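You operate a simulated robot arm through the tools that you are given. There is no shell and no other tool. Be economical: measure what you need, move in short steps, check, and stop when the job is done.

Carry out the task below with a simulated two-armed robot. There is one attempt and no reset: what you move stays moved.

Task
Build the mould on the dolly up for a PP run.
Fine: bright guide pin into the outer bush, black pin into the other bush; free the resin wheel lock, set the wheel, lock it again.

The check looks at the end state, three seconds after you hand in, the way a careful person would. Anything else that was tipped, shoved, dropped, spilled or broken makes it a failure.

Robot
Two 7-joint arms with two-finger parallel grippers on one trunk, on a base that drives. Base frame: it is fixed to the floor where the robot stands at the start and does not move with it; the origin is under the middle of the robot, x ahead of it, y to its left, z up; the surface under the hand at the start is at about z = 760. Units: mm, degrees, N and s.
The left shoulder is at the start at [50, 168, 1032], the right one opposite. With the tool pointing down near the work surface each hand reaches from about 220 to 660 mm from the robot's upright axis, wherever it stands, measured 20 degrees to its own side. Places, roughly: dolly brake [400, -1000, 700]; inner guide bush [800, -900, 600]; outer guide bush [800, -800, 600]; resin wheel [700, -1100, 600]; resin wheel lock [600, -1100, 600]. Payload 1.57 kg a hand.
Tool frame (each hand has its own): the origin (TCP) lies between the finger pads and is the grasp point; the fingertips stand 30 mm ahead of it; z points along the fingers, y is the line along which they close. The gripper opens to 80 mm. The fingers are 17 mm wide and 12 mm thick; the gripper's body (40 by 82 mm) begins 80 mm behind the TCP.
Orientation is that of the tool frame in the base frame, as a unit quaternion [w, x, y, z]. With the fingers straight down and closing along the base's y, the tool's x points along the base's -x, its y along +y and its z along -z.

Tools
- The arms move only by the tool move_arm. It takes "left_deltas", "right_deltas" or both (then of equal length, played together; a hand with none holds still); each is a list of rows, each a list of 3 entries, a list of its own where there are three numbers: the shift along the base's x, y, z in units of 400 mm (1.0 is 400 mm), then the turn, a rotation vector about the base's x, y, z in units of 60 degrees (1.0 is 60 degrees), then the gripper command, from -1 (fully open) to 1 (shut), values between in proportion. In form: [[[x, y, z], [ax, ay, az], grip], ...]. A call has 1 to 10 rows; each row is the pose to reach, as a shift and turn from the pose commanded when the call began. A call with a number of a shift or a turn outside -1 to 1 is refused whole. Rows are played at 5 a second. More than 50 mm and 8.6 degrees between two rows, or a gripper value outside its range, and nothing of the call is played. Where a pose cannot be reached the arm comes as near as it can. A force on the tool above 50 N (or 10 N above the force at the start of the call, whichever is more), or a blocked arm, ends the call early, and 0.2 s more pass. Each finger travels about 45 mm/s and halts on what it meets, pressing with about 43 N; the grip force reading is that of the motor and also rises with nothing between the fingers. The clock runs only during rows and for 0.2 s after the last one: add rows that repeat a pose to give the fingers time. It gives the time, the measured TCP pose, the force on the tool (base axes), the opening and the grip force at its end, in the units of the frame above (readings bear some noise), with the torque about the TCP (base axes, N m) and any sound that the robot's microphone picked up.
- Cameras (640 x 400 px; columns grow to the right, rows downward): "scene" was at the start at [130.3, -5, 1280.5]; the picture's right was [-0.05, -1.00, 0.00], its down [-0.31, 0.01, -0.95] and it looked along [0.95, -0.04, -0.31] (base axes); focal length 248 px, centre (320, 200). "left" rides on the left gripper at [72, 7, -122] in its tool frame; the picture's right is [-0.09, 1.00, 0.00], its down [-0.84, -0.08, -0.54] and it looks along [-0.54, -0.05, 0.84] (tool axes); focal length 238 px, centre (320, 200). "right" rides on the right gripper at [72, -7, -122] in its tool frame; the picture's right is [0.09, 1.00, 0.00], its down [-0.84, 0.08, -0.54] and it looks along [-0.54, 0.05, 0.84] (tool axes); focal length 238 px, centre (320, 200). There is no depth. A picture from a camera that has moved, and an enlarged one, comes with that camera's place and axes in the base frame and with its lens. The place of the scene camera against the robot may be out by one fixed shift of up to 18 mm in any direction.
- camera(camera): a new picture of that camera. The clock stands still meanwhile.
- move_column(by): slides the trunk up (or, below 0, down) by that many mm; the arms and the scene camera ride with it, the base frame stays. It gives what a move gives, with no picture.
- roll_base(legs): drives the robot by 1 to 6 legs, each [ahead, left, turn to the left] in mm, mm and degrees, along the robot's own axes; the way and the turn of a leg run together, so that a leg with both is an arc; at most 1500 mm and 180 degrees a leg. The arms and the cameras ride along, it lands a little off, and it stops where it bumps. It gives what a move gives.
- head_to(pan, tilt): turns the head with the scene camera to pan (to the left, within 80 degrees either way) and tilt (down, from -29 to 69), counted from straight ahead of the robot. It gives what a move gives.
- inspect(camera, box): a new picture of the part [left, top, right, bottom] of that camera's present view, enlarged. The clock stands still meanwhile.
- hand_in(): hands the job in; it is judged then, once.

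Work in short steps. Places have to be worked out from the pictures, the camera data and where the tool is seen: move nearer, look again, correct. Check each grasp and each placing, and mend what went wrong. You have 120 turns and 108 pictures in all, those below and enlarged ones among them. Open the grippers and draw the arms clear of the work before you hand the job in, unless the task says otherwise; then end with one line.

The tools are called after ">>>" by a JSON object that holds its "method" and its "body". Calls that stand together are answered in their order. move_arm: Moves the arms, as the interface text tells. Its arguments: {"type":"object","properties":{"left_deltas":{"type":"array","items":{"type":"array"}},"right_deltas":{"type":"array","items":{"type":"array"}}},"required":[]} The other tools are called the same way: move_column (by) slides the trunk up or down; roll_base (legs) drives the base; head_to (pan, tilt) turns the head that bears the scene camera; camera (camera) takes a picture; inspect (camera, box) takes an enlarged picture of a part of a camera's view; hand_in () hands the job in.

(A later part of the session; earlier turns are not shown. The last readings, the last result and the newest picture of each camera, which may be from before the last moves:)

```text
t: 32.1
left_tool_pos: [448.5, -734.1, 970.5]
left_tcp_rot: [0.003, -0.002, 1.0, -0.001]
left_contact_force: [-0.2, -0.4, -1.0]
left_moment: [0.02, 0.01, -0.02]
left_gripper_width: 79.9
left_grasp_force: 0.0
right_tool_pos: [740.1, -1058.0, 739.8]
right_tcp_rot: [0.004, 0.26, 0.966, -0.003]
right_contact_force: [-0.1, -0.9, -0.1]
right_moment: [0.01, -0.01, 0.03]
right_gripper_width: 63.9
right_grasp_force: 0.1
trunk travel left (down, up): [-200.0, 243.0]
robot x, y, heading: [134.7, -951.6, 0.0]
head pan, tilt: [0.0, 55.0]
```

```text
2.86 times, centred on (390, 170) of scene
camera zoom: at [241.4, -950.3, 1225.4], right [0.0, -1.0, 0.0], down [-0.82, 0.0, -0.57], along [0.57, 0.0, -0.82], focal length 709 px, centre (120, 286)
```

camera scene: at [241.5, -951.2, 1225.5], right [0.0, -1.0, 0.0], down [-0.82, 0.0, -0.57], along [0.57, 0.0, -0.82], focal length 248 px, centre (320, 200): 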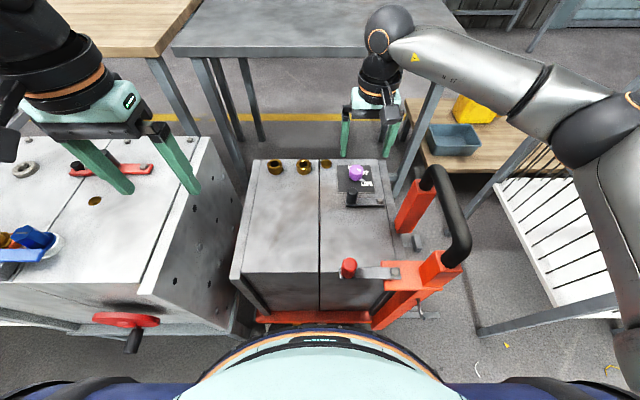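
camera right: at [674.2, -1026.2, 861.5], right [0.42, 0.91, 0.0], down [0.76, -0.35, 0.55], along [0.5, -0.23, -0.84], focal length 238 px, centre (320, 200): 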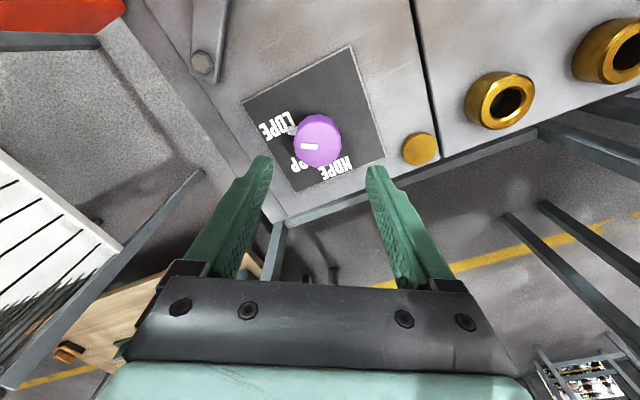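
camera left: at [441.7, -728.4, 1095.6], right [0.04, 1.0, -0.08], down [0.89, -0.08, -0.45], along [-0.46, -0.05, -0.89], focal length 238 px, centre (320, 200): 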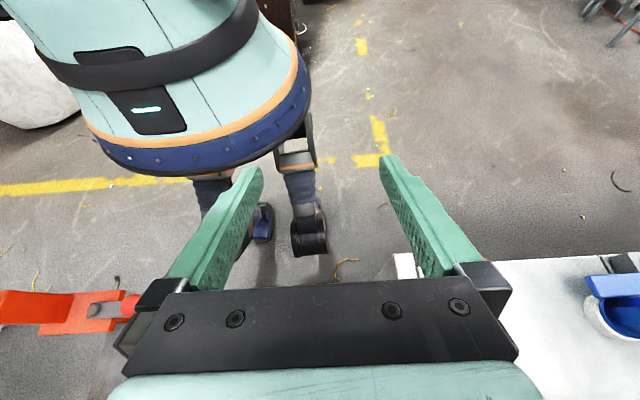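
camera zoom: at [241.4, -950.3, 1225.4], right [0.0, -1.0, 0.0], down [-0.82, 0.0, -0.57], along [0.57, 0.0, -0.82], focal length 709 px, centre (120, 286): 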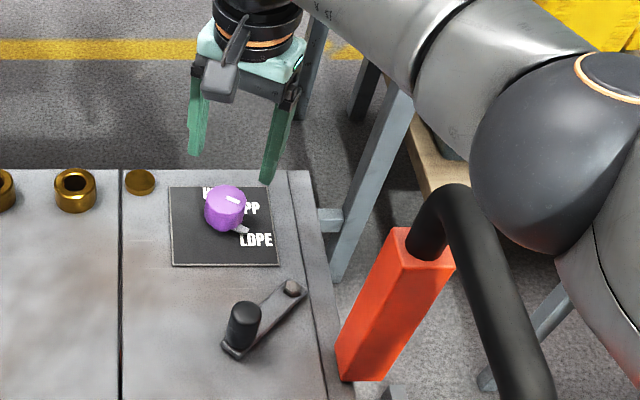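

Wheel centre refined: [737,-1057], top ~657. My elbow is near the dolly's handle, so I raise the trunk first to keep it clear, then lower the hand.

>>> {"method": "move_column", "body": {"by": 130}}

>>> {"method": "move_arm", "body": {"right_deltas": [[[-0.004, 0.002, -0.1], [0, 0, 0], -0.6], [[-0.008, 0.002, -0.2], [0, 0, 0], -0.6], [[-0.008, 0.002, -0.3], [0, 0, 0], -0.6], [[-0.008, 0.002, -0.4], [0, 0, 0], -0.6]]}}

>>> {"method": "camera", "body": {"camera": "scene"}}

>>> {"method": "camera", "body": {"camera": "right"}}

```text
t: 33.6
left_tool_pos: [449.9, -732.5, 1100.0]
left_tcp_rot: [0.003, -0.002, 1.0, -0.001]
left_contact_force: [-0.6, 0.2, -0.3]
left_moment: [0.01, 0.01, -0.02]
left_gripper_width: 79.9
left_grasp_force: 0.1
right_tool_pos: [739.6, -1058.1, 870.4]
right_tcp_rot: [0.004, 0.26, 0.965, -0.003]
right_contact_force: [-0.5, 0.2, -0.2]
right_moment: [-0.01, -0.01, -0.02]
right_gripper_width: 63.6
right_grasp_force: 0.1
trunk travel left (down, up): [-330.0, 113.0]
robot x, y, heading: [135.4, -951.5, -0.1]
head pan, tilt: [0.0, 55.0]
```

```text
t: 34.6
left_tool_pos: [449.2, -734.0, 1100.2]
left_tcp_rot: [0.002, -0.002, 1.0, 0.0]
left_contact_force: [0.1, 0.2, 0.5]
left_moment: [0.01, 0.0, 0.01]
left_gripper_width: 80.1
left_grasp_force: 0.0
right_tool_pos: [714.9, -1059.7, 748.9]
right_tcp_rot: [0.004, 0.26, 0.966, -0.002]
right_contact_force: [0.5, -0.4, -0.1]
right_moment: [-0.04, -0.01, 0.04]
right_gripper_width: 64.0
right_grasp_force: 0.1
right hand out of reach, approached as far as the arm can: row 2, 3, 4
trunk travel left (down, up): [-330.0, 113.0]
robot x, y, heading: [132.4, -949.1, 0.2]
head pan, tilt: [0.0, 55.0]
```

```text
70 pictures are left
camera scene: at [241.3, -950.6, 1355.5], right [0.0, -1.0, 0.0], down [-0.82, 0.0, -0.57], along [0.57, 0.0, -0.82], focal length 248 px, centre (320, 200)
```

scene: 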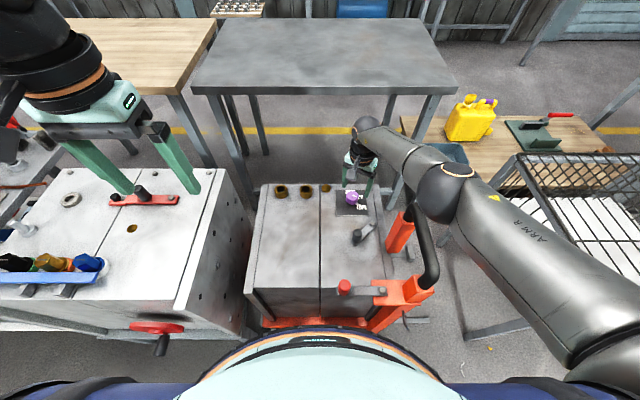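

```text
69 pictures are left
camera right: at [647.9, -1029.2, 871.9], right [0.42, 0.91, 0.0], down [0.76, -0.35, 0.55], along [0.5, -0.23, -0.84], focal length 238 px, centre (320, 200)
```

right: 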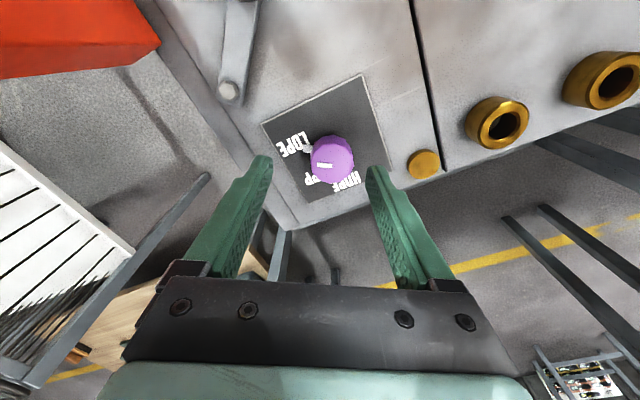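

At this trunk height the arm is at full stretch. I raise the hand, shift the base 60 mm left (keeps the elbow away from the handle) and bring the trunk down to 30 mm below the start.

>>> {"method": "move_arm", "body": {"right_deltas": [[[0, 0, 0.1], [0, 0, 0], -0.6], [[0, 0, 0.2], [0, 0, 0], -0.6], [[0, 0, 0.3], [0, 0, 0], -0.6], [[0, 0, 0.4], [0, 0, 0], -0.6]]}}

>>> {"method": "roll_base", "body": {"legs": [[0, 60, 0]]}}

>>> {"method": "move_column", "body": {"by": -160}}

>>> {"method": "camera", "body": {"camera": "scene"}}

```text
t: 35.6
left_tool_pos: [449.0, -733.6, 1099.7]
left_tcp_rot: [0.002, -0.002, 1.0, 0.0]
left_contact_force: [0.1, 0.3, -0.9]
left_moment: [0.02, 0.0, -0.03]
left_gripper_width: 79.9
left_grasp_force: 0.0
right_tool_pos: [713.2, -1060.1, 911.8]
right_tcp_rot: [0.003, 0.259, 0.966, -0.002]
right_contact_force: [0.2, -0.4, 0.2]
right_moment: [-0.02, -0.05, 0.01]
right_gripper_width: 63.8
right_grasp_force: 0.2
trunk travel left (down, up): [-330.0, 113.0]
robot x, y, heading: [132.3, -949.0, 0.1]
head pan, tilt: [0.0, 55.0]
```

```text
t: 36.9
left_tool_pos: [449.5, -673.3, 1100.4]
left_tcp_rot: [0.003, -0.002, 1.0, 0.0]
left_contact_force: [-0.6, 0.2, 0.1]
left_moment: [0.01, 0.01, 0.02]
left_gripper_width: 80.3
left_grasp_force: 0.1
right_tool_pos: [712.5, -1001.5, 911.6]
right_tcp_rot: [0.005, 0.26, 0.966, -0.002]
right_contact_force: [0.1, -0.6, -0.1]
right_moment: [-0.03, -0.01, 0.04]
right_gripper_width: 64.1
right_grasp_force: 0.1
trunk travel left (down, up): [-330.0, 113.0]
robot x, y, heading: [132.8, -890.5, 0.1]
head pan, tilt: [0.0, 55.0]
```

```text
t: 38.7
left_tool_pos: [448.7, -674.5, 940.0]
left_tcp_rot: [0.003, -0.002, 1.0, 0.0]
left_contact_force: [0.6, -0.3, -0.1]
left_moment: [0.01, 0.01, -0.02]
left_gripper_width: 79.9
left_grasp_force: 0.0
right_tool_pos: [712.6, -1002.4, 750.7]
right_tcp_rot: [0.004, 0.26, 0.966, -0.002]
right_contact_force: [0.4, 0.5, 0.5]
right_moment: [0.04, -0.01, 0.02]
right_gripper_width: 63.8
right_grasp_force: 0.0
trunk travel left (down, up): [-170.0, 273.0]
robot x, y, heading: [129.7, -887.7, 0.0]
head pan, tilt: [0.0, 55.0]
```

```text
68 pictures are left
camera scene: at [241.3, -890.7, 1195.5], right [0.0, -1.0, 0.0], down [-0.82, 0.0, -0.57], along [0.57, 0.0, -0.82], focal length 248 px, centre (320, 200)
```

scene: 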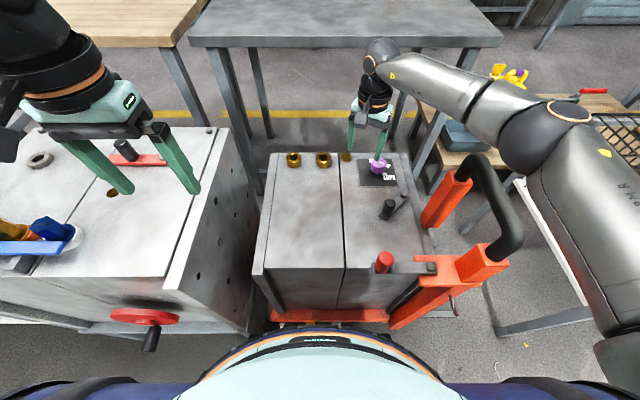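

I move above the wheel again and then lower to its height in the same call, with tips just at top height first.

>>> {"method": "move_arm", "body": {"right_deltas": [[[0.03, -0.07, 0], [0, 0, 0], -0.6], [[0.061, -0.137, 0], [0, 0, 0], -0.6], [[0.061, -0.137, -0.07], [0, 0, 0], -0.6], [[0.061, -0.137, -0.14], [0, 0, 0], -0.6], [[0.061, -0.137, -0.14], [0, 0, 0], -0.6]]}}

>>> {"method": "camera", "body": {"camera": "scene"}}

>>> {"method": "camera", "body": {"camera": "right"}}

```text
t: 39.9
left_tool_pos: [449.1, -673.5, 941.3]
left_tcp_rot: [0.002, -0.002, 1.0, 0.0]
left_contact_force: [0.1, 0.2, -0.1]
left_moment: [-0.04, 0.01, 0.04]
left_gripper_width: 79.8
left_grasp_force: 0.1
right_tool_pos: [735.4, -1057.4, 694.7]
right_tcp_rot: [0.004, 0.26, 0.966, -0.002]
right_contact_force: [0.0, -0.5, 0.4]
right_moment: [-0.01, 0.0, 0.01]
right_gripper_width: 63.7
right_grasp_force: 0.1
trunk travel left (down, up): [-170.0, 273.0]
robot x, y, heading: [132.7, -888.1, 0.1]
head pan, tilt: [0.0, 55.0]
```

```text
67 pictures are left
camera scene: at [241.4, -890.7, 1195.4], right [0.0, -1.0, 0.0], down [-0.82, 0.0, -0.57], along [0.57, 0.0, -0.82], focal length 248 px, centre (320, 200)
```

scene: 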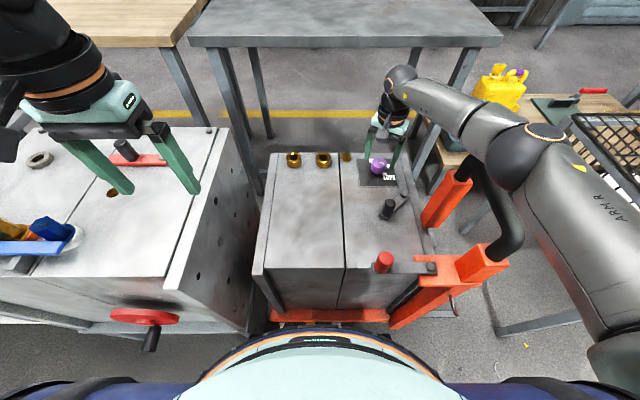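

```text
66 pictures are left
camera right: at [670.7, -1026.1, 815.9], right [0.42, 0.91, 0.0], down [0.76, -0.35, 0.55], along [0.5, -0.23, -0.84], focal length 238 px, centre (320, 200)
```

right: 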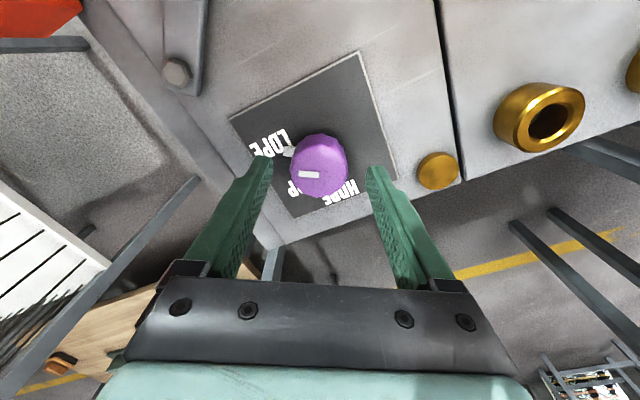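

The wheel is centred between the tips. I check the clearance between my elbow and the handle before lowering.

>>> {"method": "inspect", "body": {"camera": "scene", "box": [400, 100, 600, 240]}}

```text
2.86 times, centred on (500, 170) of scene
camera zoom: at [241.4, -890.7, 1195.4], right [0.0, -1.0, 0.0], down [-0.82, 0.0, -0.57], along [0.57, 0.0, -0.82], focal length 709 px, centre (-194, 286)
```

zoom: 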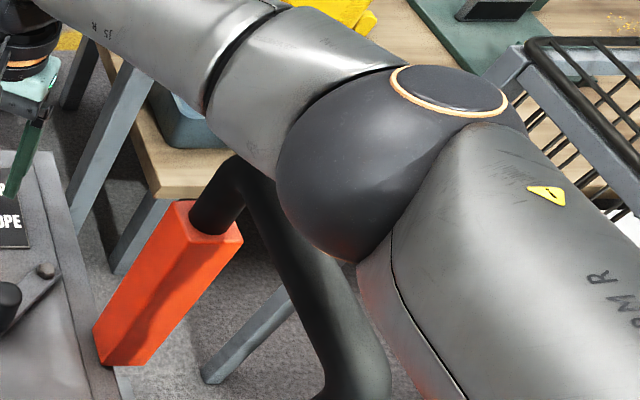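

The elbow is too close to the handle. Better: turn the base 30° right and use the left arm, whose elbow stays over the cabinet side. I raise the right hand and trunk, then re-position.

>>> {"method": "move_arm", "body": {"right_deltas": [[[-0.02, 0.02, 0.1], [0, 0, 0], -0.6], [[-0.05, 0.05, 0.2], [0, 0, 0], -0.6], [[-0.1, 0.1, 0.3], [0, 0, 0.1], -0.6], [[-0.15, 0.12, 0.4], [0, 0, 0.2], -0.6], [[-0.2, 0.12, 0.5], [0, 0, 0.3], -0.6], [[-0.25, 0.12, 0.6], [0, 0, 0.4], -0.6], [[-0.3, 0.12, 0.65], [0, 0, 0.5], -0.6]]}}

>>> {"method": "move_column", "body": {"by": 80}}

>>> {"method": "roll_base", "body": {"legs": [[-30, 0, 0], [0, 0, -30]]}}

>>> {"method": "camera", "body": {"camera": "scene"}}

```text
t: 41.5
left_tool_pos: [449.0, -674.8, 941.0]
left_tcp_rot: [0.002, -0.001, 1.0, 0.0]
left_contact_force: [0.2, 0.1, -0.8]
left_moment: [-0.02, 0.03, 0.01]
left_gripper_width: 80.1
left_grasp_force: 0.0
right_tool_pos: [616.2, -1009.9, 955.1]
right_tcp_rot: [0.004, -0.001, 1.0, -0.001]
right_contact_force: [-0.1, 1.3, 0.6]
right_moment: [-0.01, 0.01, -0.04]
right_gripper_width: 63.9
right_grasp_force: 0.1
trunk travel left (down, up): [-170.0, 273.0]
robot x, y, heading: [131.5, -889.6, -0.1]
head pan, tilt: [0.0, 55.0]
```

```text
t: 42.6
left_tool_pos: [449.9, -673.8, 1019.6]
left_tcp_rot: [0.003, -0.002, 1.0, 0.001]
left_contact_force: [0.2, -0.2, -0.6]
left_moment: [0.0, -0.03, 0.0]
left_gripper_width: 80.1
left_grasp_force: 0.1
right_tool_pos: [615.9, -1009.7, 1035.3]
right_tcp_rot: [0.004, 0.001, 1.0, -0.001]
right_contact_force: [0.0, 0.2, -0.7]
right_moment: [0.0, -0.02, -0.04]
right_gripper_width: 64.4
right_grasp_force: 0.1
trunk travel left (down, up): [-250.0, 193.0]
robot x, y, heading: [135.4, -888.9, 0.1]
head pan, tilt: [0.0, 55.0]
```

```text
t: 45.0
left_tool_pos: [484.7, -861.1, 1019.8]
left_tcp_rot: [0.002, 0.257, 0.966, 0.0]
left_contact_force: [0.7, 0.4, 0.0]
left_moment: [0.03, 0.01, 0.01]
left_gripper_width: 80.0
left_grasp_force: 0.0
right_tool_pos: [462.0, -1236.4, 1035.7]
right_tcp_rot: [0.004, 0.259, 0.966, -0.002]
right_contact_force: [-0.3, 0.5, 0.3]
right_moment: [0.04, -0.03, 0.02]
right_gripper_width: 64.0
right_grasp_force: 0.1
trunk travel left (down, up): [-250.0, 193.0]
robot x, y, heading: [100.8, -887.5, -29.9]
head pan, tilt: [0.0, 55.0]
```

```text
64 pictures are left
camera scene: at [196.2, -946.9, 1275.4], right [-0.5, -0.87, 0.0], down [-0.71, 0.41, -0.57], along [0.5, -0.29, -0.82], focal length 248 px, centre (320, 200)
```

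scene: 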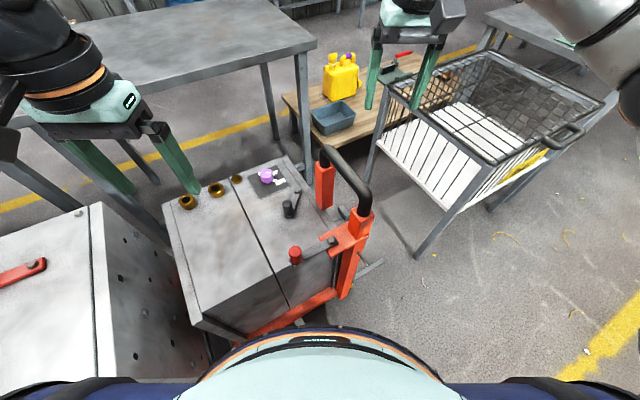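

I close in on the dolly again with the turned base.

>>> {"method": "roll_base", "body": {"legs": [[40, -35, 0]]}}

>>> {"method": "camera", "body": {"camera": "left"}}

```text
t: 46.0
left_tool_pos: [500.6, -912.8, 1020.4]
left_tcp_rot: [0.003, 0.257, 0.966, -0.001]
left_contact_force: [0.6, 0.4, 0.1]
left_moment: [-0.03, 0.01, 0.0]
left_gripper_width: 79.8
left_grasp_force: 0.1
right_tool_pos: [478.8, -1285.3, 1035.3]
right_tcp_rot: [0.004, 0.26, 0.966, -0.003]
right_contact_force: [0.5, 0.1, -0.8]
right_moment: [0.03, -0.04, -0.01]
right_gripper_width: 63.9
right_grasp_force: 0.1
trunk travel left (down, up): [-250.0, 193.0]
robot x, y, heading: [115.8, -941.9, -29.8]
head pan, tilt: [0.0, 55.0]
```

```text
63 pictures are left
camera left: at [442.8, -870.2, 1143.5], right [0.58, 0.82, 0.0], down [0.69, -0.48, 0.55], along [0.45, -0.31, -0.84], focal length 238 px, centre (320, 200)
```

left: 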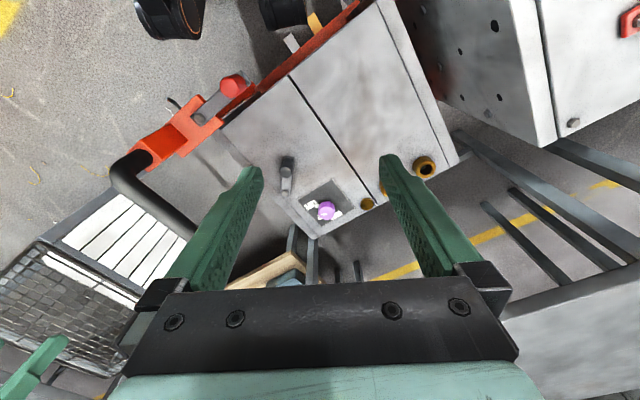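

Good position. I lower the trunk 60 mm and move the left hand above the wheel.

>>> {"method": "move_column", "body": {"by": -60}}

>>> {"method": "move_arm", "body": {"left_deltas": [[[0.09, -0.06, -0.03], [0, 0, 0], -0.8], [[0.18, -0.12, -0.06], [0, 0, 0], -0.6], [[0.27, -0.18, -0.1], [0, 0, 0], -0.6], [[0.36, -0.24, -0.15], [0, 0, 0], -0.6], [[0.45, -0.3, -0.2], [0, 0, 0], -0.6], [[0.54, -0.34, -0.27], [0, 0, 0], -0.6], [[0.59, -0.36, -0.36], [0, 0, 0], -0.6], [[0.59, -0.36, -0.46], [0, 0, 0], -0.6], [[0.59, -0.36, -0.575], [0, 0, 0], -0.6], [[0.59, -0.36, -0.575], [0, 0, 0], -0.6]]}}

>>> {"method": "camera", "body": {"camera": "left"}}

>>> {"method": "camera", "body": {"camera": "scene"}}

```text
t: 47.0
left_tool_pos: [502.2, -911.7, 960.2]
left_tcp_rot: [0.002, 0.257, 0.967, -0.001]
left_contact_force: [0.1, -1.1, 0.2]
left_moment: [0.0, -0.02, 0.02]
left_gripper_width: 80.0
left_grasp_force: 0.1
right_tool_pos: [479.6, -1285.5, 974.9]
right_tcp_rot: [0.004, 0.26, 0.966, -0.002]
right_contact_force: [-0.3, -0.2, 0.7]
right_moment: [-0.01, -0.01, -0.01]
right_gripper_width: 63.9
right_grasp_force: 0.1
trunk travel left (down, up): [-190.0, 253.0]
robot x, y, heading: [119.6, -941.5, -30.0]
head pan, tilt: [0.0, 55.0]
```

```text
t: 49.2
left_tool_pos: [737.8, -1055.7, 730.1]
left_tcp_rot: [0.003, 0.259, 0.966, -0.001]
left_contact_force: [1.1, -0.9, -1.0]
left_moment: [-0.03, -0.01, 0.03]
left_gripper_width: 64.0
left_grasp_force: 0.0
right_tool_pos: [478.4, -1285.6, 975.9]
right_tcp_rot: [0.004, 0.259, 0.966, -0.001]
right_contact_force: [-0.1, 0.5, 0.3]
right_moment: [-0.02, 0.01, -0.01]
right_gripper_width: 63.8
right_grasp_force: 0.1
trunk travel left (down, up): [-190.0, 253.0]
robot x, y, heading: [120.4, -942.8, -29.9]
head pan, tilt: [0.0, 55.0]
```

```text
62 pictures are left
camera left: at [678.3, -1013.2, 853.0], right [0.58, 0.82, 0.0], down [0.68, -0.48, 0.55], along [0.45, -0.32, -0.84], focal length 238 px, centre (320, 200)
```

left: 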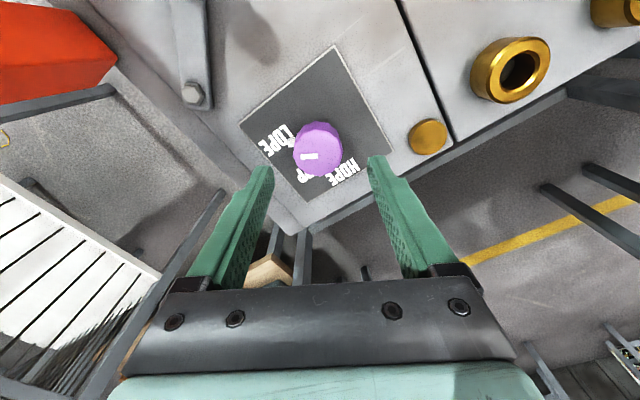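

```text
61 pictures are left
camera scene: at [213.5, -996.8, 1215.4], right [-0.5, -0.87, 0.0], down [-0.71, 0.41, -0.57], along [0.5, -0.29, -0.82], focal length 248 px, centre (320, 200)
```

scene: 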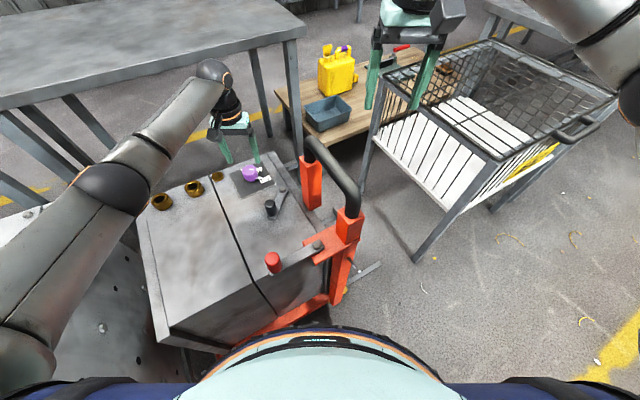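

Wheel centred at [738,-1057]. I descend 72 mm around it and close.

>>> {"method": "move_arm", "body": {"left_deltas": [[[0, -0.003, -0.1], [0, 0, 0], -0.6], [[0, -0.003, -0.18], [0, 0, 0], -0.6], [[0, -0.003, -0.18], [0, 0, 0], 0.6], [[0, -0.003, -0.18], [0, 0, 0], 0.6], [[0, -0.003, -0.18], [0, 0, 0], 0.6], [[0, -0.003, -0.18], [0, 0, 0], 0.6]]}}

>>> {"method": "camera", "body": {"camera": "left"}}

```text
t: 50.6
left_tool_pos: [737.0, -1059.3, 656.9]
left_tcp_rot: [0.002, 0.258, 0.966, -0.002]
left_contact_force: [-3.4, -1.7, -3.0]
left_moment: [-0.12, -0.68, 0.01]
left_gripper_width: 41.8
left_grasp_force: 38.1
right_tool_pos: [479.8, -1286.0, 974.9]
right_tcp_rot: [0.004, 0.26, 0.966, -0.003]
right_contact_force: [-0.5, 0.9, 0.0]
right_moment: [0.02, 0.04, 0.0]
right_gripper_width: 64.0
right_grasp_force: 0.2
trunk travel left (down, up): [-190.0, 253.0]
robot x, y, heading: [119.6, -942.5, -30.4]
head pan, tilt: [0.0, 55.0]
```

```text
60 pictures are left
camera left: at [678.6, -1016.0, 781.1], right [0.58, 0.82, 0.0], down [0.68, -0.48, 0.55], along [0.45, -0.31, -0.84], focal length 238 px, centre (320, 200)
```

left: 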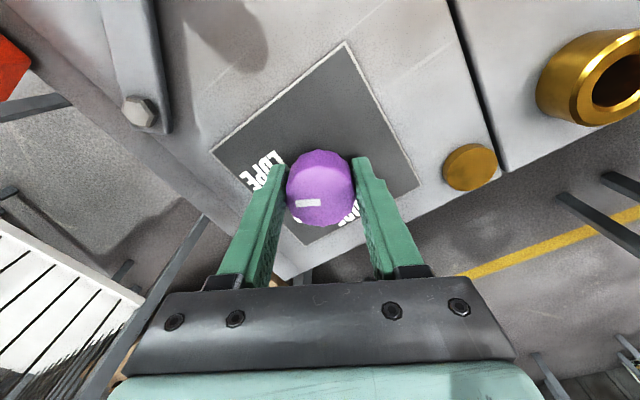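

Gripped (41.8 mm). I turn +20° first and read the torque.

>>> {"method": "move_arm", "body": {"left_deltas": [[[0, 0, 0], [0, 0, 0.11], 0.6], [[0, 0, 0], [0, 0, 0.22], 0.6], [[0, 0, 0], [0, 0, 0.33], 0.6]]}}

>>> {"method": "camera", "body": {"camera": "left"}}

```text
t: 51.4
left_tool_pos: [736.9, -1059.3, 658.0]
left_tcp_rot: [0.003, 0.087, 0.996, -0.001]
left_contact_force: [-0.5, -11.9, -5.7]
left_moment: [1.17, -0.4, -0.06]
left_gripper_width: 41.6
left_grasp_force: 44.8
right_tool_pos: [479.0, -1285.9, 973.7]
right_tcp_rot: [0.003, 0.26, 0.966, -0.001]
right_contact_force: [0.6, -1.2, 0.1]
right_moment: [0.02, 0.02, 0.01]
right_gripper_width: 64.0
right_grasp_force: 0.0
trunk travel left (down, up): [-190.0, 253.0]
robot x, y, heading: [117.3, -939.5, -29.7]
head pan, tilt: [0.0, 55.0]
```

```text
59 pictures are left
camera left: at [667.5, -1039.5, 781.1], right [0.26, 0.96, 0.0], down [0.81, -0.22, 0.55], along [0.53, -0.15, -0.84], focal length 238 px, centre (320, 200)
```

left: 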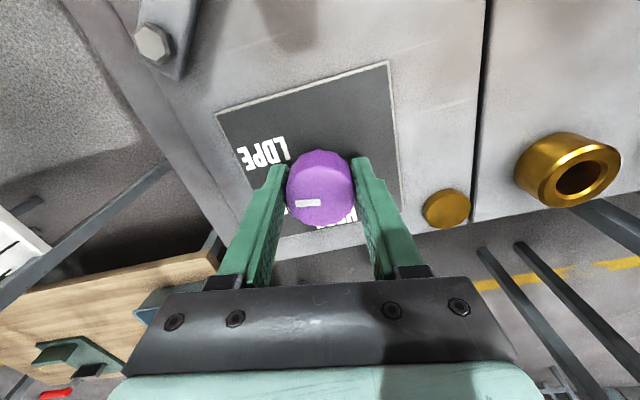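

The wheel turns freely with the hand. I turn on to +60° total, release, lift and look at the pointer.

>>> {"method": "move_arm", "body": {"left_deltas": [[[0, 0, 0], [0, 0, 0.11], 0.6], [[0, 0, 0], [0, 0, 0.22], 0.6], [[0, 0, 0], [0, 0, 0.33], 0.6], [[0, 0, 0], [0, 0, 0.44], 0.6], [[0, 0, 0], [0, 0, 0.55], 0.6], [[0, 0, 0], [0, 0, 0.67], 0.6], [[0, 0, 0], [0, 0, 0.67], 0.6]]}}

>>> {"method": "move_arm", "body": {"left_deltas": [[[0, 0, 0], [0, 0, 0], -0.2], [[0, 0, 0], [0, 0, 0], -0.6], [[0, 0, 0.1], [0, 0, 0], -0.6], [[-0.05, 0, 0.2], [0, 0, 0], -0.6], [[-0.1, 0, 0.28], [0, 0, 0], -0.6]]}}

>>> {"method": "camera", "body": {"camera": "left"}}

```text
t: 53.0
left_tool_pos: [738.1, -1060.7, 657.7]
left_tcp_rot: [0.001, -0.26, 0.966, -0.001]
left_contact_force: [3.5, -26.1, -7.4]
left_moment: [1.08, 0.17, -0.08]
left_gripper_width: 41.7
left_grasp_force: 44.8
right_tool_pos: [479.8, -1287.2, 974.7]
right_tcp_rot: [0.004, 0.26, 0.966, -0.001]
right_contact_force: [-0.2, 0.0, 0.2]
right_moment: [0.03, 0.04, 0.0]
right_gripper_width: 63.8
right_grasp_force: 0.1
trunk travel left (down, up): [-190.0, 253.0]
robot x, y, heading: [115.5, -943.2, -30.1]
head pan, tilt: [0.0, 55.0]
```

```text
t: 54.2
left_tool_pos: [695.8, -1056.5, 768.8]
left_tcp_rot: [0.003, -0.26, 0.965, 0.001]
left_contact_force: [-0.7, -0.2, -0.6]
left_moment: [0.01, -0.02, 0.03]
left_gripper_width: 63.9
left_grasp_force: 0.0
right_tool_pos: [480.3, -1284.4, 975.6]
right_tcp_rot: [0.004, 0.26, 0.966, -0.001]
right_contact_force: [0.7, 0.6, 0.0]
right_moment: [-0.03, 0.05, 0.02]
right_gripper_width: 63.8
right_grasp_force: 0.0
trunk travel left (down, up): [-190.0, 253.0]
robot x, y, heading: [120.6, -940.4, -30.0]
head pan, tilt: [0.0, 55.0]
```

```text
58 pictures are left
camera left: at [631.0, -1087.5, 892.8], right [-0.42, 0.91, 0.0], down [0.76, 0.35, 0.55], along [0.5, 0.23, -0.84], focal length 238 px, centre (320, 200)
```

left: 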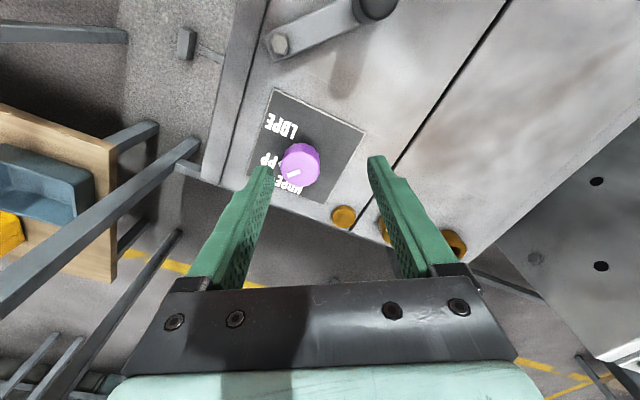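

>>> {"method": "inspect", "body": {"camera": "left", "box": [240, 80, 380, 220]}}

>>> {"method": "inspect", "body": {"camera": "scene", "box": [220, 140, 320, 220]}}

```text
2.86 times, centred on (310, 150) of left
camera zoom: at [631.0, -1087.5, 892.8], right [-0.42, 0.91, 0.0], down [0.76, 0.35, 0.55], along [0.5, 0.23, -0.84], focal length 681 px, centre (349, 343)
```

zoom: 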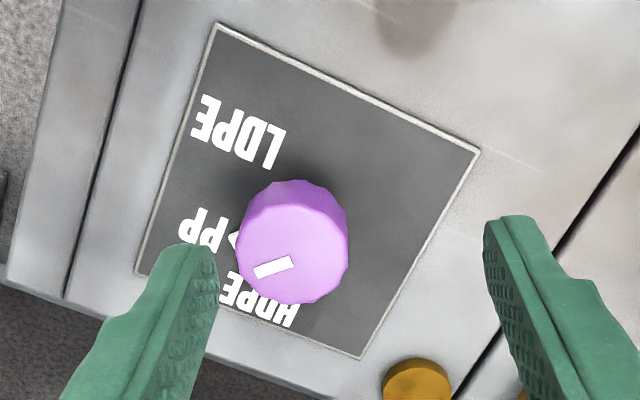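

```text
5.00 times, centred on (270, 180) of scene
camera zoom: at [213.8, -996.0, 1215.5], right [-0.5, -0.87, 0.0], down [-0.71, 0.41, -0.57], along [0.5, -0.29, -0.82], focal length 1241 px, centre (570, 300)
```

zoom: 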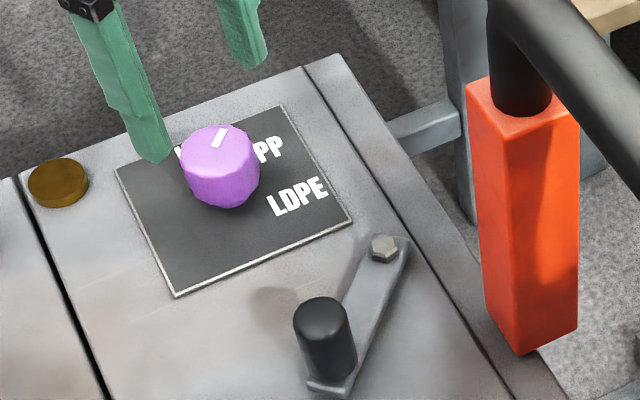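

The pointer is next to PP, but partly hidden. I turn the hand another +60° so its camera sees the pointer side better.

>>> {"method": "move_arm", "body": {"left_deltas": [[[0.01, 0, 0.02], [0, 0, 0.12], -0.6], [[0.03, 0.01, 0.04], [0, 0, 0.24], -0.6], [[0.05, 0.02, 0.06], [0, 0, 0.36], -0.6], [[0.07, 0.03, 0.08], [0, 0, 0.48], -0.6], [[0.09, 0.03, 0.08], [0, 0, 0.6], -0.6], [[0.11, 0.03, 0.08], [0, 0, 0.72], -0.6], [[0.11, 0.03, 0.08], [0, 0, 0.84], -0.6], [[0.11, 0.03, 0.08], [0, 0, 0.96], -0.6]]}}

>>> {"method": "camera", "body": {"camera": "left"}}

```text
t: 56.0
left_tool_pos: [742.0, -1045.1, 803.1]
left_tcp_rot: [0.002, -0.693, 0.721, 0.001]
left_contact_force: [0.5, -0.2, -0.2]
left_moment: [-0.04, 0.0, -0.01]
left_gripper_width: 63.8
left_grasp_force: 0.1
right_tool_pos: [479.1, -1284.8, 974.9]
right_tcp_rot: [0.004, 0.26, 0.966, -0.003]
right_contact_force: [-0.1, 0.4, 0.1]
right_moment: [0.02, 0.01, 0.02]
right_gripper_width: 64.3
right_grasp_force: 0.1
trunk travel left (down, up): [-190.0, 253.0]
robot x, y, heading: [121.7, -937.1, -30.0]
head pan, tilt: [0.0, 55.0]
```

```text
55 pictures are left
camera left: at [733.1, -1117.2, 925.5], right [-0.99, 0.13, 0.0], down [0.11, 0.83, 0.55], along [0.07, 0.54, -0.84], focal length 238 px, centre (320, 200)
```

left: 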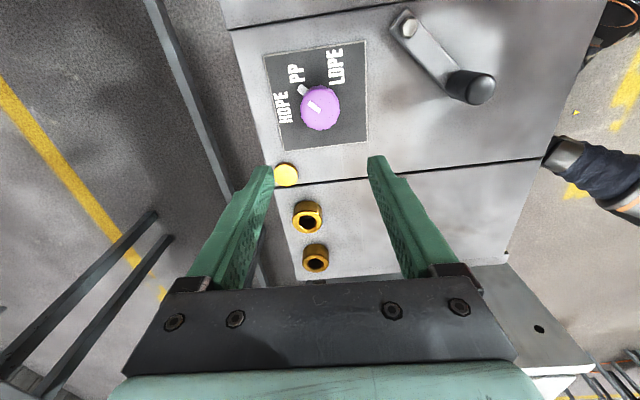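

>>> {"method": "inspect", "body": {"camera": "left", "box": [250, 30, 380, 160]}}

```text
3.08 times, centred on (315, 95) of left
camera zoom: at [733.1, -1117.2, 925.5], right [-0.99, 0.13, 0.0], down [0.11, 0.83, 0.55], along [0.07, 0.54, -0.84], focal length 733 px, centre (335, 523)
```

zoom: 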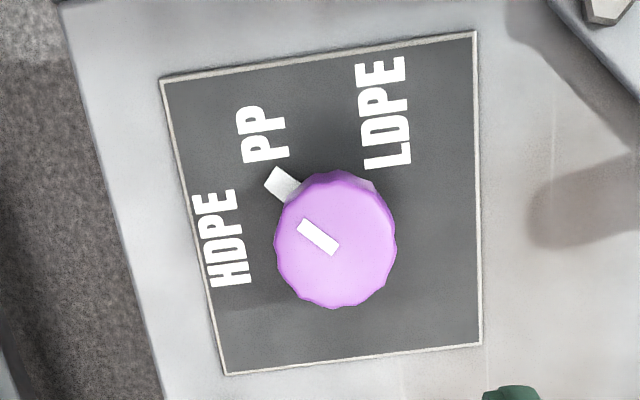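

From this clear view the pointer stands ~46° and PP ~32°, so it is about 14° too far. I grip the wheel again and turn it back 14°.

>>> {"method": "move_arm", "body": {"left_deltas": [[[0, -0.02, 0], [0, 0, -0.13], -0.6], [[-0.0075, -0.0375, 0], [0, 0, -0.26], -0.6], [[-0.0075, -0.0375, -0.05], [0, 0, -0.39], -0.6], [[-0.0075, -0.0375, -0.1], [0, 0, -0.52], -0.6], [[-0.0075, -0.0375, -0.16], [0, 0, -0.65], -0.6], [[-0.0075, -0.0375, -0.16], [0, 0, -0.73], -0.6]]}}

>>> {"method": "move_arm", "body": {"left_deltas": [[[0, 0, -0.1], [0, 0, 0], -0.6], [[0, 0, -0.205], [0, 0, 0], -0.6], [[0, 0, -0.205], [0, 0, 0], 0.5], [[0, 0, -0.205], [0, 0, 0], 0.5], [[0, 0, -0.205], [0, 0, 0], 0.5], [[0, 0, -0.205], [0, 0, 0], 0.5]]}}

>>> {"method": "move_arm", "body": {"left_deltas": [[[0, 0, 0], [0, 0, -0.08], 0.5], [[0, 0, 0], [0, 0, -0.16], 0.5], [[0, 0, 0], [0, 0, -0.235], 0.5], [[0, 0, 0], [0, 0, -0.235], 0.5]]}}

>>> {"method": "move_arm", "body": {"left_deltas": [[[0, 0, 0], [0, 0, 0], -0.2], [[0, 0, 0], [0, 0, 0], -0.6], [[0, 0, 0.1], [0, 0, 0], -0.6], [[0, 0, 0.2], [0, 0, 0.12], -0.6], [[0, 0.02, 0.3], [0, 0, 0.24], -0.6], [[0, 0.037, 0.36], [0, 0, 0.36], -0.6], [[0, 0.037, 0.36], [0, 0, 0.48], -0.6], [[0, 0.037, 0.36], [0, 0, 0.6], -0.6], [[0, 0.037, 0.36], [0, 0, 0.72], -0.6], [[0, 0.037, 0.36], [0, 0, 0.84], -0.6]]}}

>>> {"method": "inspect", "body": {"camera": "left", "box": [250, 30, 380, 160]}}

```text
t: 57.4
left_tool_pos: [739.7, -1060.3, 736.8]
left_tcp_rot: [0.002, -0.373, 0.928, 0.001]
left_contact_force: [-0.8, -0.3, 0.3]
left_moment: [0.0, 0.01, 0.01]
left_gripper_width: 64.0
left_grasp_force: 0.1
right_tool_pos: [479.5, -1286.2, 974.7]
right_tcp_rot: [0.004, 0.26, 0.966, -0.002]
right_contact_force: [-0.2, -0.1, 0.2]
right_moment: [0.02, -0.01, 0.02]
right_gripper_width: 64.1
right_grasp_force: 0.1
trunk travel left (down, up): [-190.0, 253.0]
robot x, y, heading: [121.8, -939.0, -30.0]
head pan, tilt: [0.0, 55.0]
```

```text
t: 58.8
left_tool_pos: [739.9, -1060.6, 654.7]
left_tcp_rot: [0.003, -0.374, 0.927, 0.0]
left_contact_force: [7.6, -5.7, -2.9]
left_moment: [0.15, -0.21, 0.0]
left_gripper_width: 42.0
left_grasp_force: 37.8
right_tool_pos: [479.8, -1286.5, 975.8]
right_tcp_rot: [0.003, 0.26, 0.966, -0.002]
right_contact_force: [-0.9, 0.0, 0.0]
right_moment: [0.01, -0.02, -0.02]
right_gripper_width: 64.2
right_grasp_force: 0.1
trunk travel left (down, up): [-190.0, 253.0]
robot x, y, heading: [119.0, -941.1, -30.3]
head pan, tilt: [0.0, 55.0]
```

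```text
t: 59.8
left_tool_pos: [737.9, -1060.8, 656.9]
left_tcp_rot: [0.002, -0.257, 0.966, 0.001]
left_contact_force: [9.5, -7.0, -2.2]
left_moment: [0.14, -0.14, -0.03]
left_gripper_width: 41.6
left_grasp_force: 44.6
right_tool_pos: [479.3, -1286.0, 974.6]
right_tcp_rot: [0.003, 0.26, 0.966, -0.002]
right_contact_force: [0.5, 0.4, -0.6]
right_moment: [-0.02, 0.04, 0.03]
right_gripper_width: 64.0
right_grasp_force: 0.1
trunk travel left (down, up): [-190.0, 253.0]
robot x, y, heading: [118.2, -942.6, -30.0]
head pan, tilt: [0.0, 55.0]
```

```text
t: 62.0
left_tool_pos: [738.6, -1045.7, 800.2]
left_tcp_rot: [0.002, -0.646, 0.763, 0.001]
left_contact_force: [-0.2, 0.6, 0.3]
left_moment: [0.01, 0.01, 0.0]
left_gripper_width: 64.0
left_grasp_force: 0.0
right_tool_pos: [479.5, -1285.6, 975.4]
right_tcp_rot: [0.004, 0.26, 0.966, -0.002]
right_contact_force: [0.4, -0.4, -0.2]
right_moment: [0.01, 0.0, 0.02]
right_gripper_width: 64.2
right_grasp_force: 0.1
trunk travel left (down, up): [-190.0, 253.0]
robot x, y, heading: [118.6, -941.8, -30.1]
head pan, tilt: [0.0, 55.0]
```

```text
3.08 times, centred on (315, 95) of left
camera zoom: at [720.7, -1115.7, 923.5], right [-0.97, 0.26, 0.0], down [0.21, 0.81, 0.55], along [0.14, 0.53, -0.84], focal length 733 px, centre (335, 523)
```

zoom: 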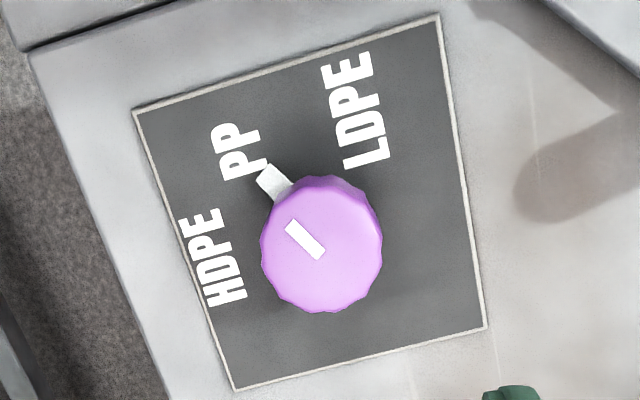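

The pointer now lines up with PP. Next I bring the hand over the lock knob (about [585,-1064]) to swing it back.

>>> {"method": "move_arm", "body": {"left_deltas": [[[-0.05, 0, 0], [0, 0, -0.12], -0.6], [[-0.1, -0.01, 0], [0, 0, -0.24], -0.6], [[-0.16, -0.02, 0], [0, 0, -0.36], -0.6], [[-0.22, -0.03, 0], [0, 0, -0.48], -0.6], [[-0.28, -0.04, 0], [0, 0, -0.6], -0.6], [[-0.34, -0.045, -0.05], [0, 0, -0.72], -0.6], [[-0.383, -0.045, -0.12], [0, 0, -0.84], -0.6], [[-0.383, -0.045, -0.15], [0, 0, -0.96], -0.6], [[-0.383, -0.045, -0.15], [0, 0, -0.96], -0.6]]}}

>>> {"method": "camera", "body": {"camera": "left"}}

```text
t: 63.9
left_tool_pos: [647.1, -1086.7, 772.3]
left_tcp_rot: [0.057, -0.207, 0.976, -0.043]
left_contact_force: [0.4, 0.2, 1.2]
left_moment: [0.02, -0.04, -0.01]
left_gripper_width: 64.1
left_grasp_force: 0.1
left hand out of reach, approached as far as the arm can: row 3, 4, 5, 6, 7, 8, 9
right_tool_pos: [479.0, -1285.4, 974.8]
right_tcp_rot: [0.004, 0.26, 0.966, -0.001]
right_contact_force: [-0.8, 0.1, -0.2]
right_moment: [0.02, 0.03, -0.02]
right_gripper_width: 63.9
right_grasp_force: 0.0
trunk travel left (down, up): [-190.0, 253.0]
robot x, y, heading: [122.1, -942.5, -29.9]
head pan, tilt: [0.0, 55.0]
stopped in row 9 (left hand): the arm was blocked; the commanded pose is now the measured one
```

```text
52 pictures are left
camera left: at [564.1, -1102.2, 887.0], right [-0.31, 0.94, -0.1], down [0.72, 0.3, 0.62], along [0.62, 0.12, -0.77], focal length 238 px, centre (320, 200)
```

left: 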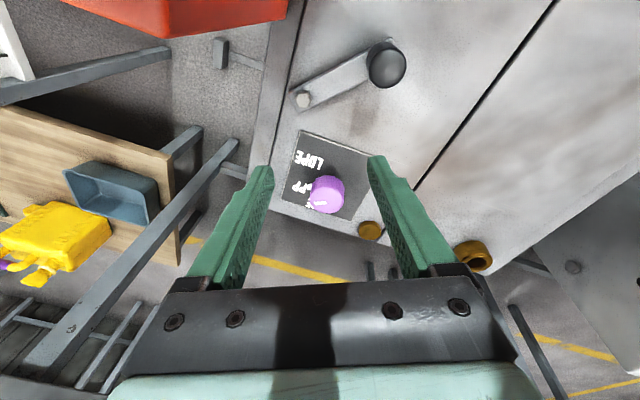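

The arm got blocked; I look at the whole configuration.

>>> {"method": "camera", "body": {"camera": "scene"}}

```text
51 pictures are left
camera scene: at [213.5, -996.8, 1215.4], right [-0.5, -0.87, 0.0], down [-0.71, 0.41, -0.57], along [0.5, -0.29, -0.82], focal length 248 px, centre (320, 200)
```

scene: 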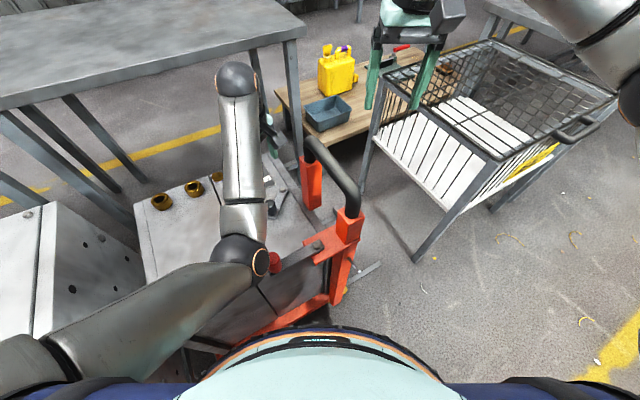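

>>> {"method": "inspect", "body": {"camera": "scene", "box": [190, 190, 370, 310]}}

```text
3.33 times, centred on (280, 250) of scene
camera zoom: at [213.5, -996.8, 1215.4], right [-0.5, -0.87, 0.0], down [-0.71, 0.41, -0.57], along [0.5, -0.29, -0.82], focal length 827 px, centre (453, 33)
```

zoom: 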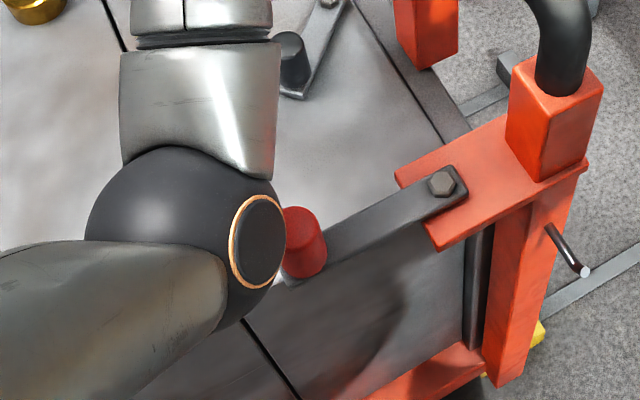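

The brake lever seems unmoved, but the elbow is right beside it. I lift the whole trunk 100 mm straight up to get clear, then turn the hand back to the yaw at which the elbow stayed outside.

>>> {"method": "move_column", "body": {"by": 110}}

>>> {"method": "camera", "body": {"camera": "scene"}}

```text
t: 65.3
left_tool_pos: [646.7, -1087.9, 882.0]
left_tcp_rot: [0.057, -0.206, 0.976, -0.044]
left_contact_force: [-0.4, 0.2, -1.1]
left_moment: [-0.01, 0.02, 0.0]
left_gripper_width: 64.4
left_grasp_force: 0.2
right_tool_pos: [480.0, -1285.8, 1086.0]
right_tcp_rot: [0.005, 0.259, 0.966, -0.002]
right_contact_force: [0.4, 0.7, 0.6]
right_moment: [-0.05, -0.02, -0.01]
right_gripper_width: 63.9
right_grasp_force: 0.0
trunk travel left (down, up): [-300.0, 143.0]
robot x, y, heading: [120.4, -940.5, -29.9]
head pan, tilt: [0.0, 55.0]
```

```text
49 pictures are left
camera scene: at [213.6, -996.9, 1325.4], right [-0.5, -0.87, 0.0], down [-0.71, 0.41, -0.57], along [0.5, -0.29, -0.82], focal length 248 px, centre (320, 200)
```

scene: 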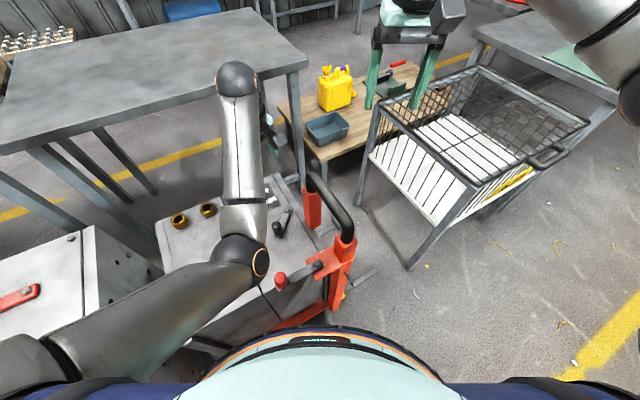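

Clear, brake unchanged. Now I turn the left hand back to the safe yaw (-30°) and upright.

>>> {"method": "move_arm", "body": {"left_deltas": [[[0, 0, 0], [0.014, 0.011, -0.112], -0.6], [[0, 0, 0], [0.028, 0.022, -0.224], -0.6], [[0, 0, 0], [0.042, 0.033, -0.336], -0.6], [[0, 0, 0], [0.056, 0.044, -0.448], -0.6], [[0, 0, 0], [0.07, 0.055, -0.56], -0.6], [[0, 0, 0], [0.084, 0.066, -0.672], -0.6], [[0, 0, 0], [0.098, 0.077, -0.784], -0.6], [[0, 0, 0], [0.111, 0.087, -0.898], -0.6], [[0, 0, 0], [0.111, 0.087, -0.898], -0.6]]}}

>>> {"method": "camera", "body": {"camera": "scene"}}

```text
t: 67.3
left_tool_pos: [658.0, -1089.6, 874.1]
left_tcp_rot: [0.0, 0.259, 0.966, 0.0]
left_contact_force: [0.4, 0.0, -0.2]
left_moment: [0.05, 0.0, -0.03]
left_gripper_width: 63.7
left_grasp_force: 0.2
left hand out of reach, approached as far as the arm can: row 3, 4, 5, 6, 7, 8, 9
right_tool_pos: [479.5, -1286.1, 1084.5]
right_tcp_rot: [0.005, 0.26, 0.966, -0.001]
right_contact_force: [0.3, 1.0, 0.1]
right_moment: [0.01, -0.03, 0.0]
right_gripper_width: 64.2
right_grasp_force: 0.0
trunk travel left (down, up): [-300.0, 143.0]
robot x, y, heading: [119.4, -938.7, -30.2]
head pan, tilt: [0.0, 55.0]
```

```text
48 pictures are left
camera scene: at [213.5, -996.8, 1325.4], right [-0.5, -0.87, 0.0], down [-0.71, 0.41, -0.57], along [0.5, -0.29, -0.82], focal length 248 px, centre (320, 200)
```

scene: 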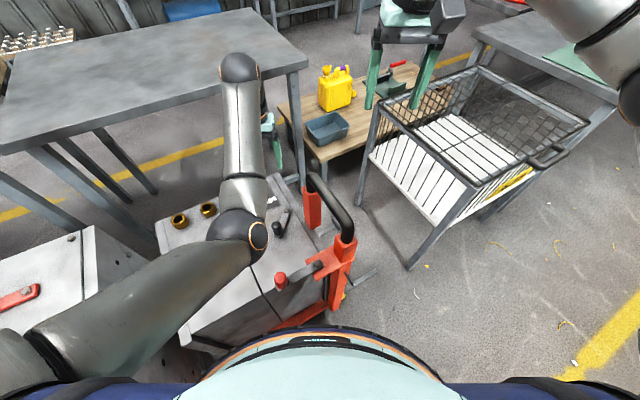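

I move toward the lock knob at a higher trunk position, keeping the elbow above the brake.

>>> {"method": "move_arm", "body": {"left_deltas": [[[-0.06, 0.03, 0], [0, 0, 0], -0.6], [[-0.12, 0.05, 0], [0, 0, 0], -0.6], [[-0.183, 0.066, 0], [0, 0, 0], -0.6], [[-0.183, 0.066, -0.08], [0, 0, 0], -0.6], [[-0.183, 0.066, -0.16], [0, 0, 0], -0.6], [[-0.183, 0.066, -0.235], [0, 0, 0], -0.6], [[-0.183, 0.066, -0.235], [0, 0, 0], -0.6]]}}

>>> {"method": "camera", "body": {"camera": "scene"}}

>>> {"method": "camera", "body": {"camera": "left"}}

```text
t: 68.4
left_tool_pos: [647.8, -1090.8, 892.4]
left_tcp_rot: [0.09, 0.248, 0.964, -0.021]
left_contact_force: [0.4, 0.0, 0.0]
left_moment: [0.0, 0.04, 0.01]
left_gripper_width: 63.9
left_grasp_force: 0.1
left hand out of reach, approached as far as the arm can: row 1, 2, 3, 4, 5
right_tool_pos: [478.4, -1284.9, 1085.1]
right_tcp_rot: [0.004, 0.259, 0.966, -0.002]
right_contact_force: [-0.1, -0.5, -1.0]
right_moment: [-0.03, -0.02, 0.01]
right_gripper_width: 63.8
right_grasp_force: 0.0
trunk travel left (down, up): [-300.0, 143.0]
robot x, y, heading: [119.9, -938.2, -30.1]
head pan, tilt: [0.0, 55.0]
stopped in row 5 (left hand): the arm was blocked; the commanded pose is now the measured one
```

```text
47 pictures are left
camera scene: at [213.6, -996.8, 1325.4], right [-0.5, -0.87, 0.0], down [-0.71, 0.41, -0.57], along [0.5, -0.29, -0.82], focal length 248 px, centre (320, 200)
```

scene: 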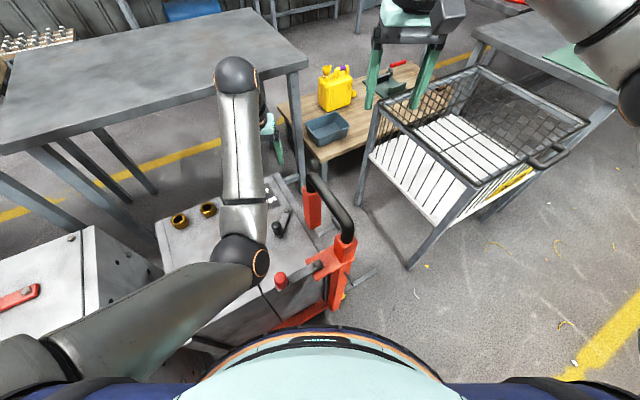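

```text
46 pictures are left
camera left: at [570.0, -1040.4, 1001.5], right [0.56, 0.83, 0.02], down [0.59, -0.42, 0.69], along [0.58, -0.37, -0.73], focal length 238 px, centre (320, 200)
```

left: 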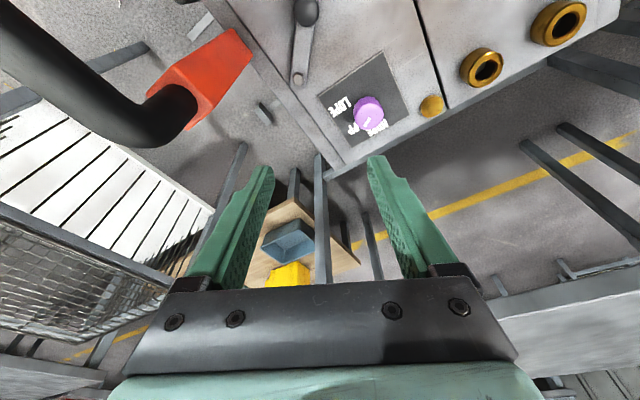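

The arm is caught at a joint limit. I move the hand back out forward-left to unwind it.

>>> {"method": "move_arm", "body": {"left_deltas": [[[0.05, 0.06, 0.02], [0.04, 0.07, 0], -0.6], [[0.1, 0.12, 0.04], [0.083, 0.156, -0.019], -0.6], [[0.12, 0.2, 0.06], [0.083, 0.156, -0.019], -0.6], [[0.12, 0.3, 0.08], [0.083, 0.156, -0.019], -0.6], [[0.08, 0.4, 0.1], [0.083, 0.156, -0.019], -0.6], [[0.0, 0.45, 0.12], [0.083, 0.156, -0.019], -0.6], [[-0.1, 0.48, 0.14], [0.083, 0.156, -0.019], -0.6], [[-0.2, 0.48, 0.16], [0.083, 0.156, -0.019], -0.6]]}}

>>> {"method": "camera", "body": {"camera": "scene"}}

```text
t: 70.2
left_tool_pos: [671.9, -840.4, 939.2]
left_tcp_rot: [-0.002, 0.259, 0.966, -0.001]
left_contact_force: [-0.3, -0.8, 0.2]
left_moment: [0.02, -0.01, -0.03]
left_gripper_width: 64.0
left_grasp_force: 0.0
left hand out of reach, approached as far as the arm can: row 1, 2, 3, 4, 5, 6, 7, 8
right_tool_pos: [479.4, -1285.3, 1085.3]
right_tcp_rot: [0.004, 0.259, 0.966, -0.002]
right_contact_force: [0.4, 0.0, 0.7]
right_moment: [-0.02, 0.0, 0.01]
right_gripper_width: 64.0
right_grasp_force: 0.0
trunk travel left (down, up): [-300.0, 143.0]
robot x, y, heading: [121.5, -937.8, -30.0]
head pan, tilt: [0.0, 55.0]
```

```text
45 pictures are left
camera scene: at [213.5, -996.9, 1325.4], right [-0.5, -0.87, 0.0], down [-0.71, 0.41, -0.57], along [0.5, -0.29, -0.82], focal length 248 px, centre (320, 200)
```

scene: 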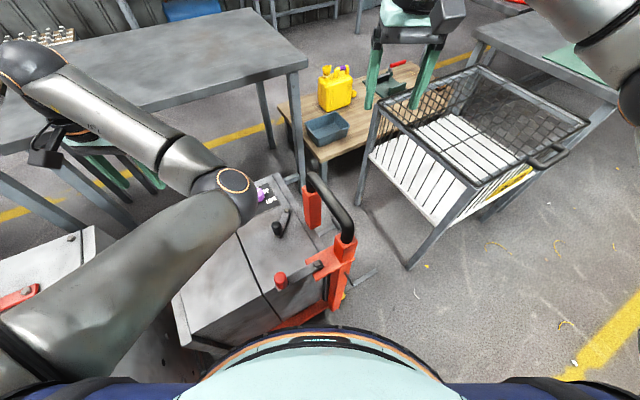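

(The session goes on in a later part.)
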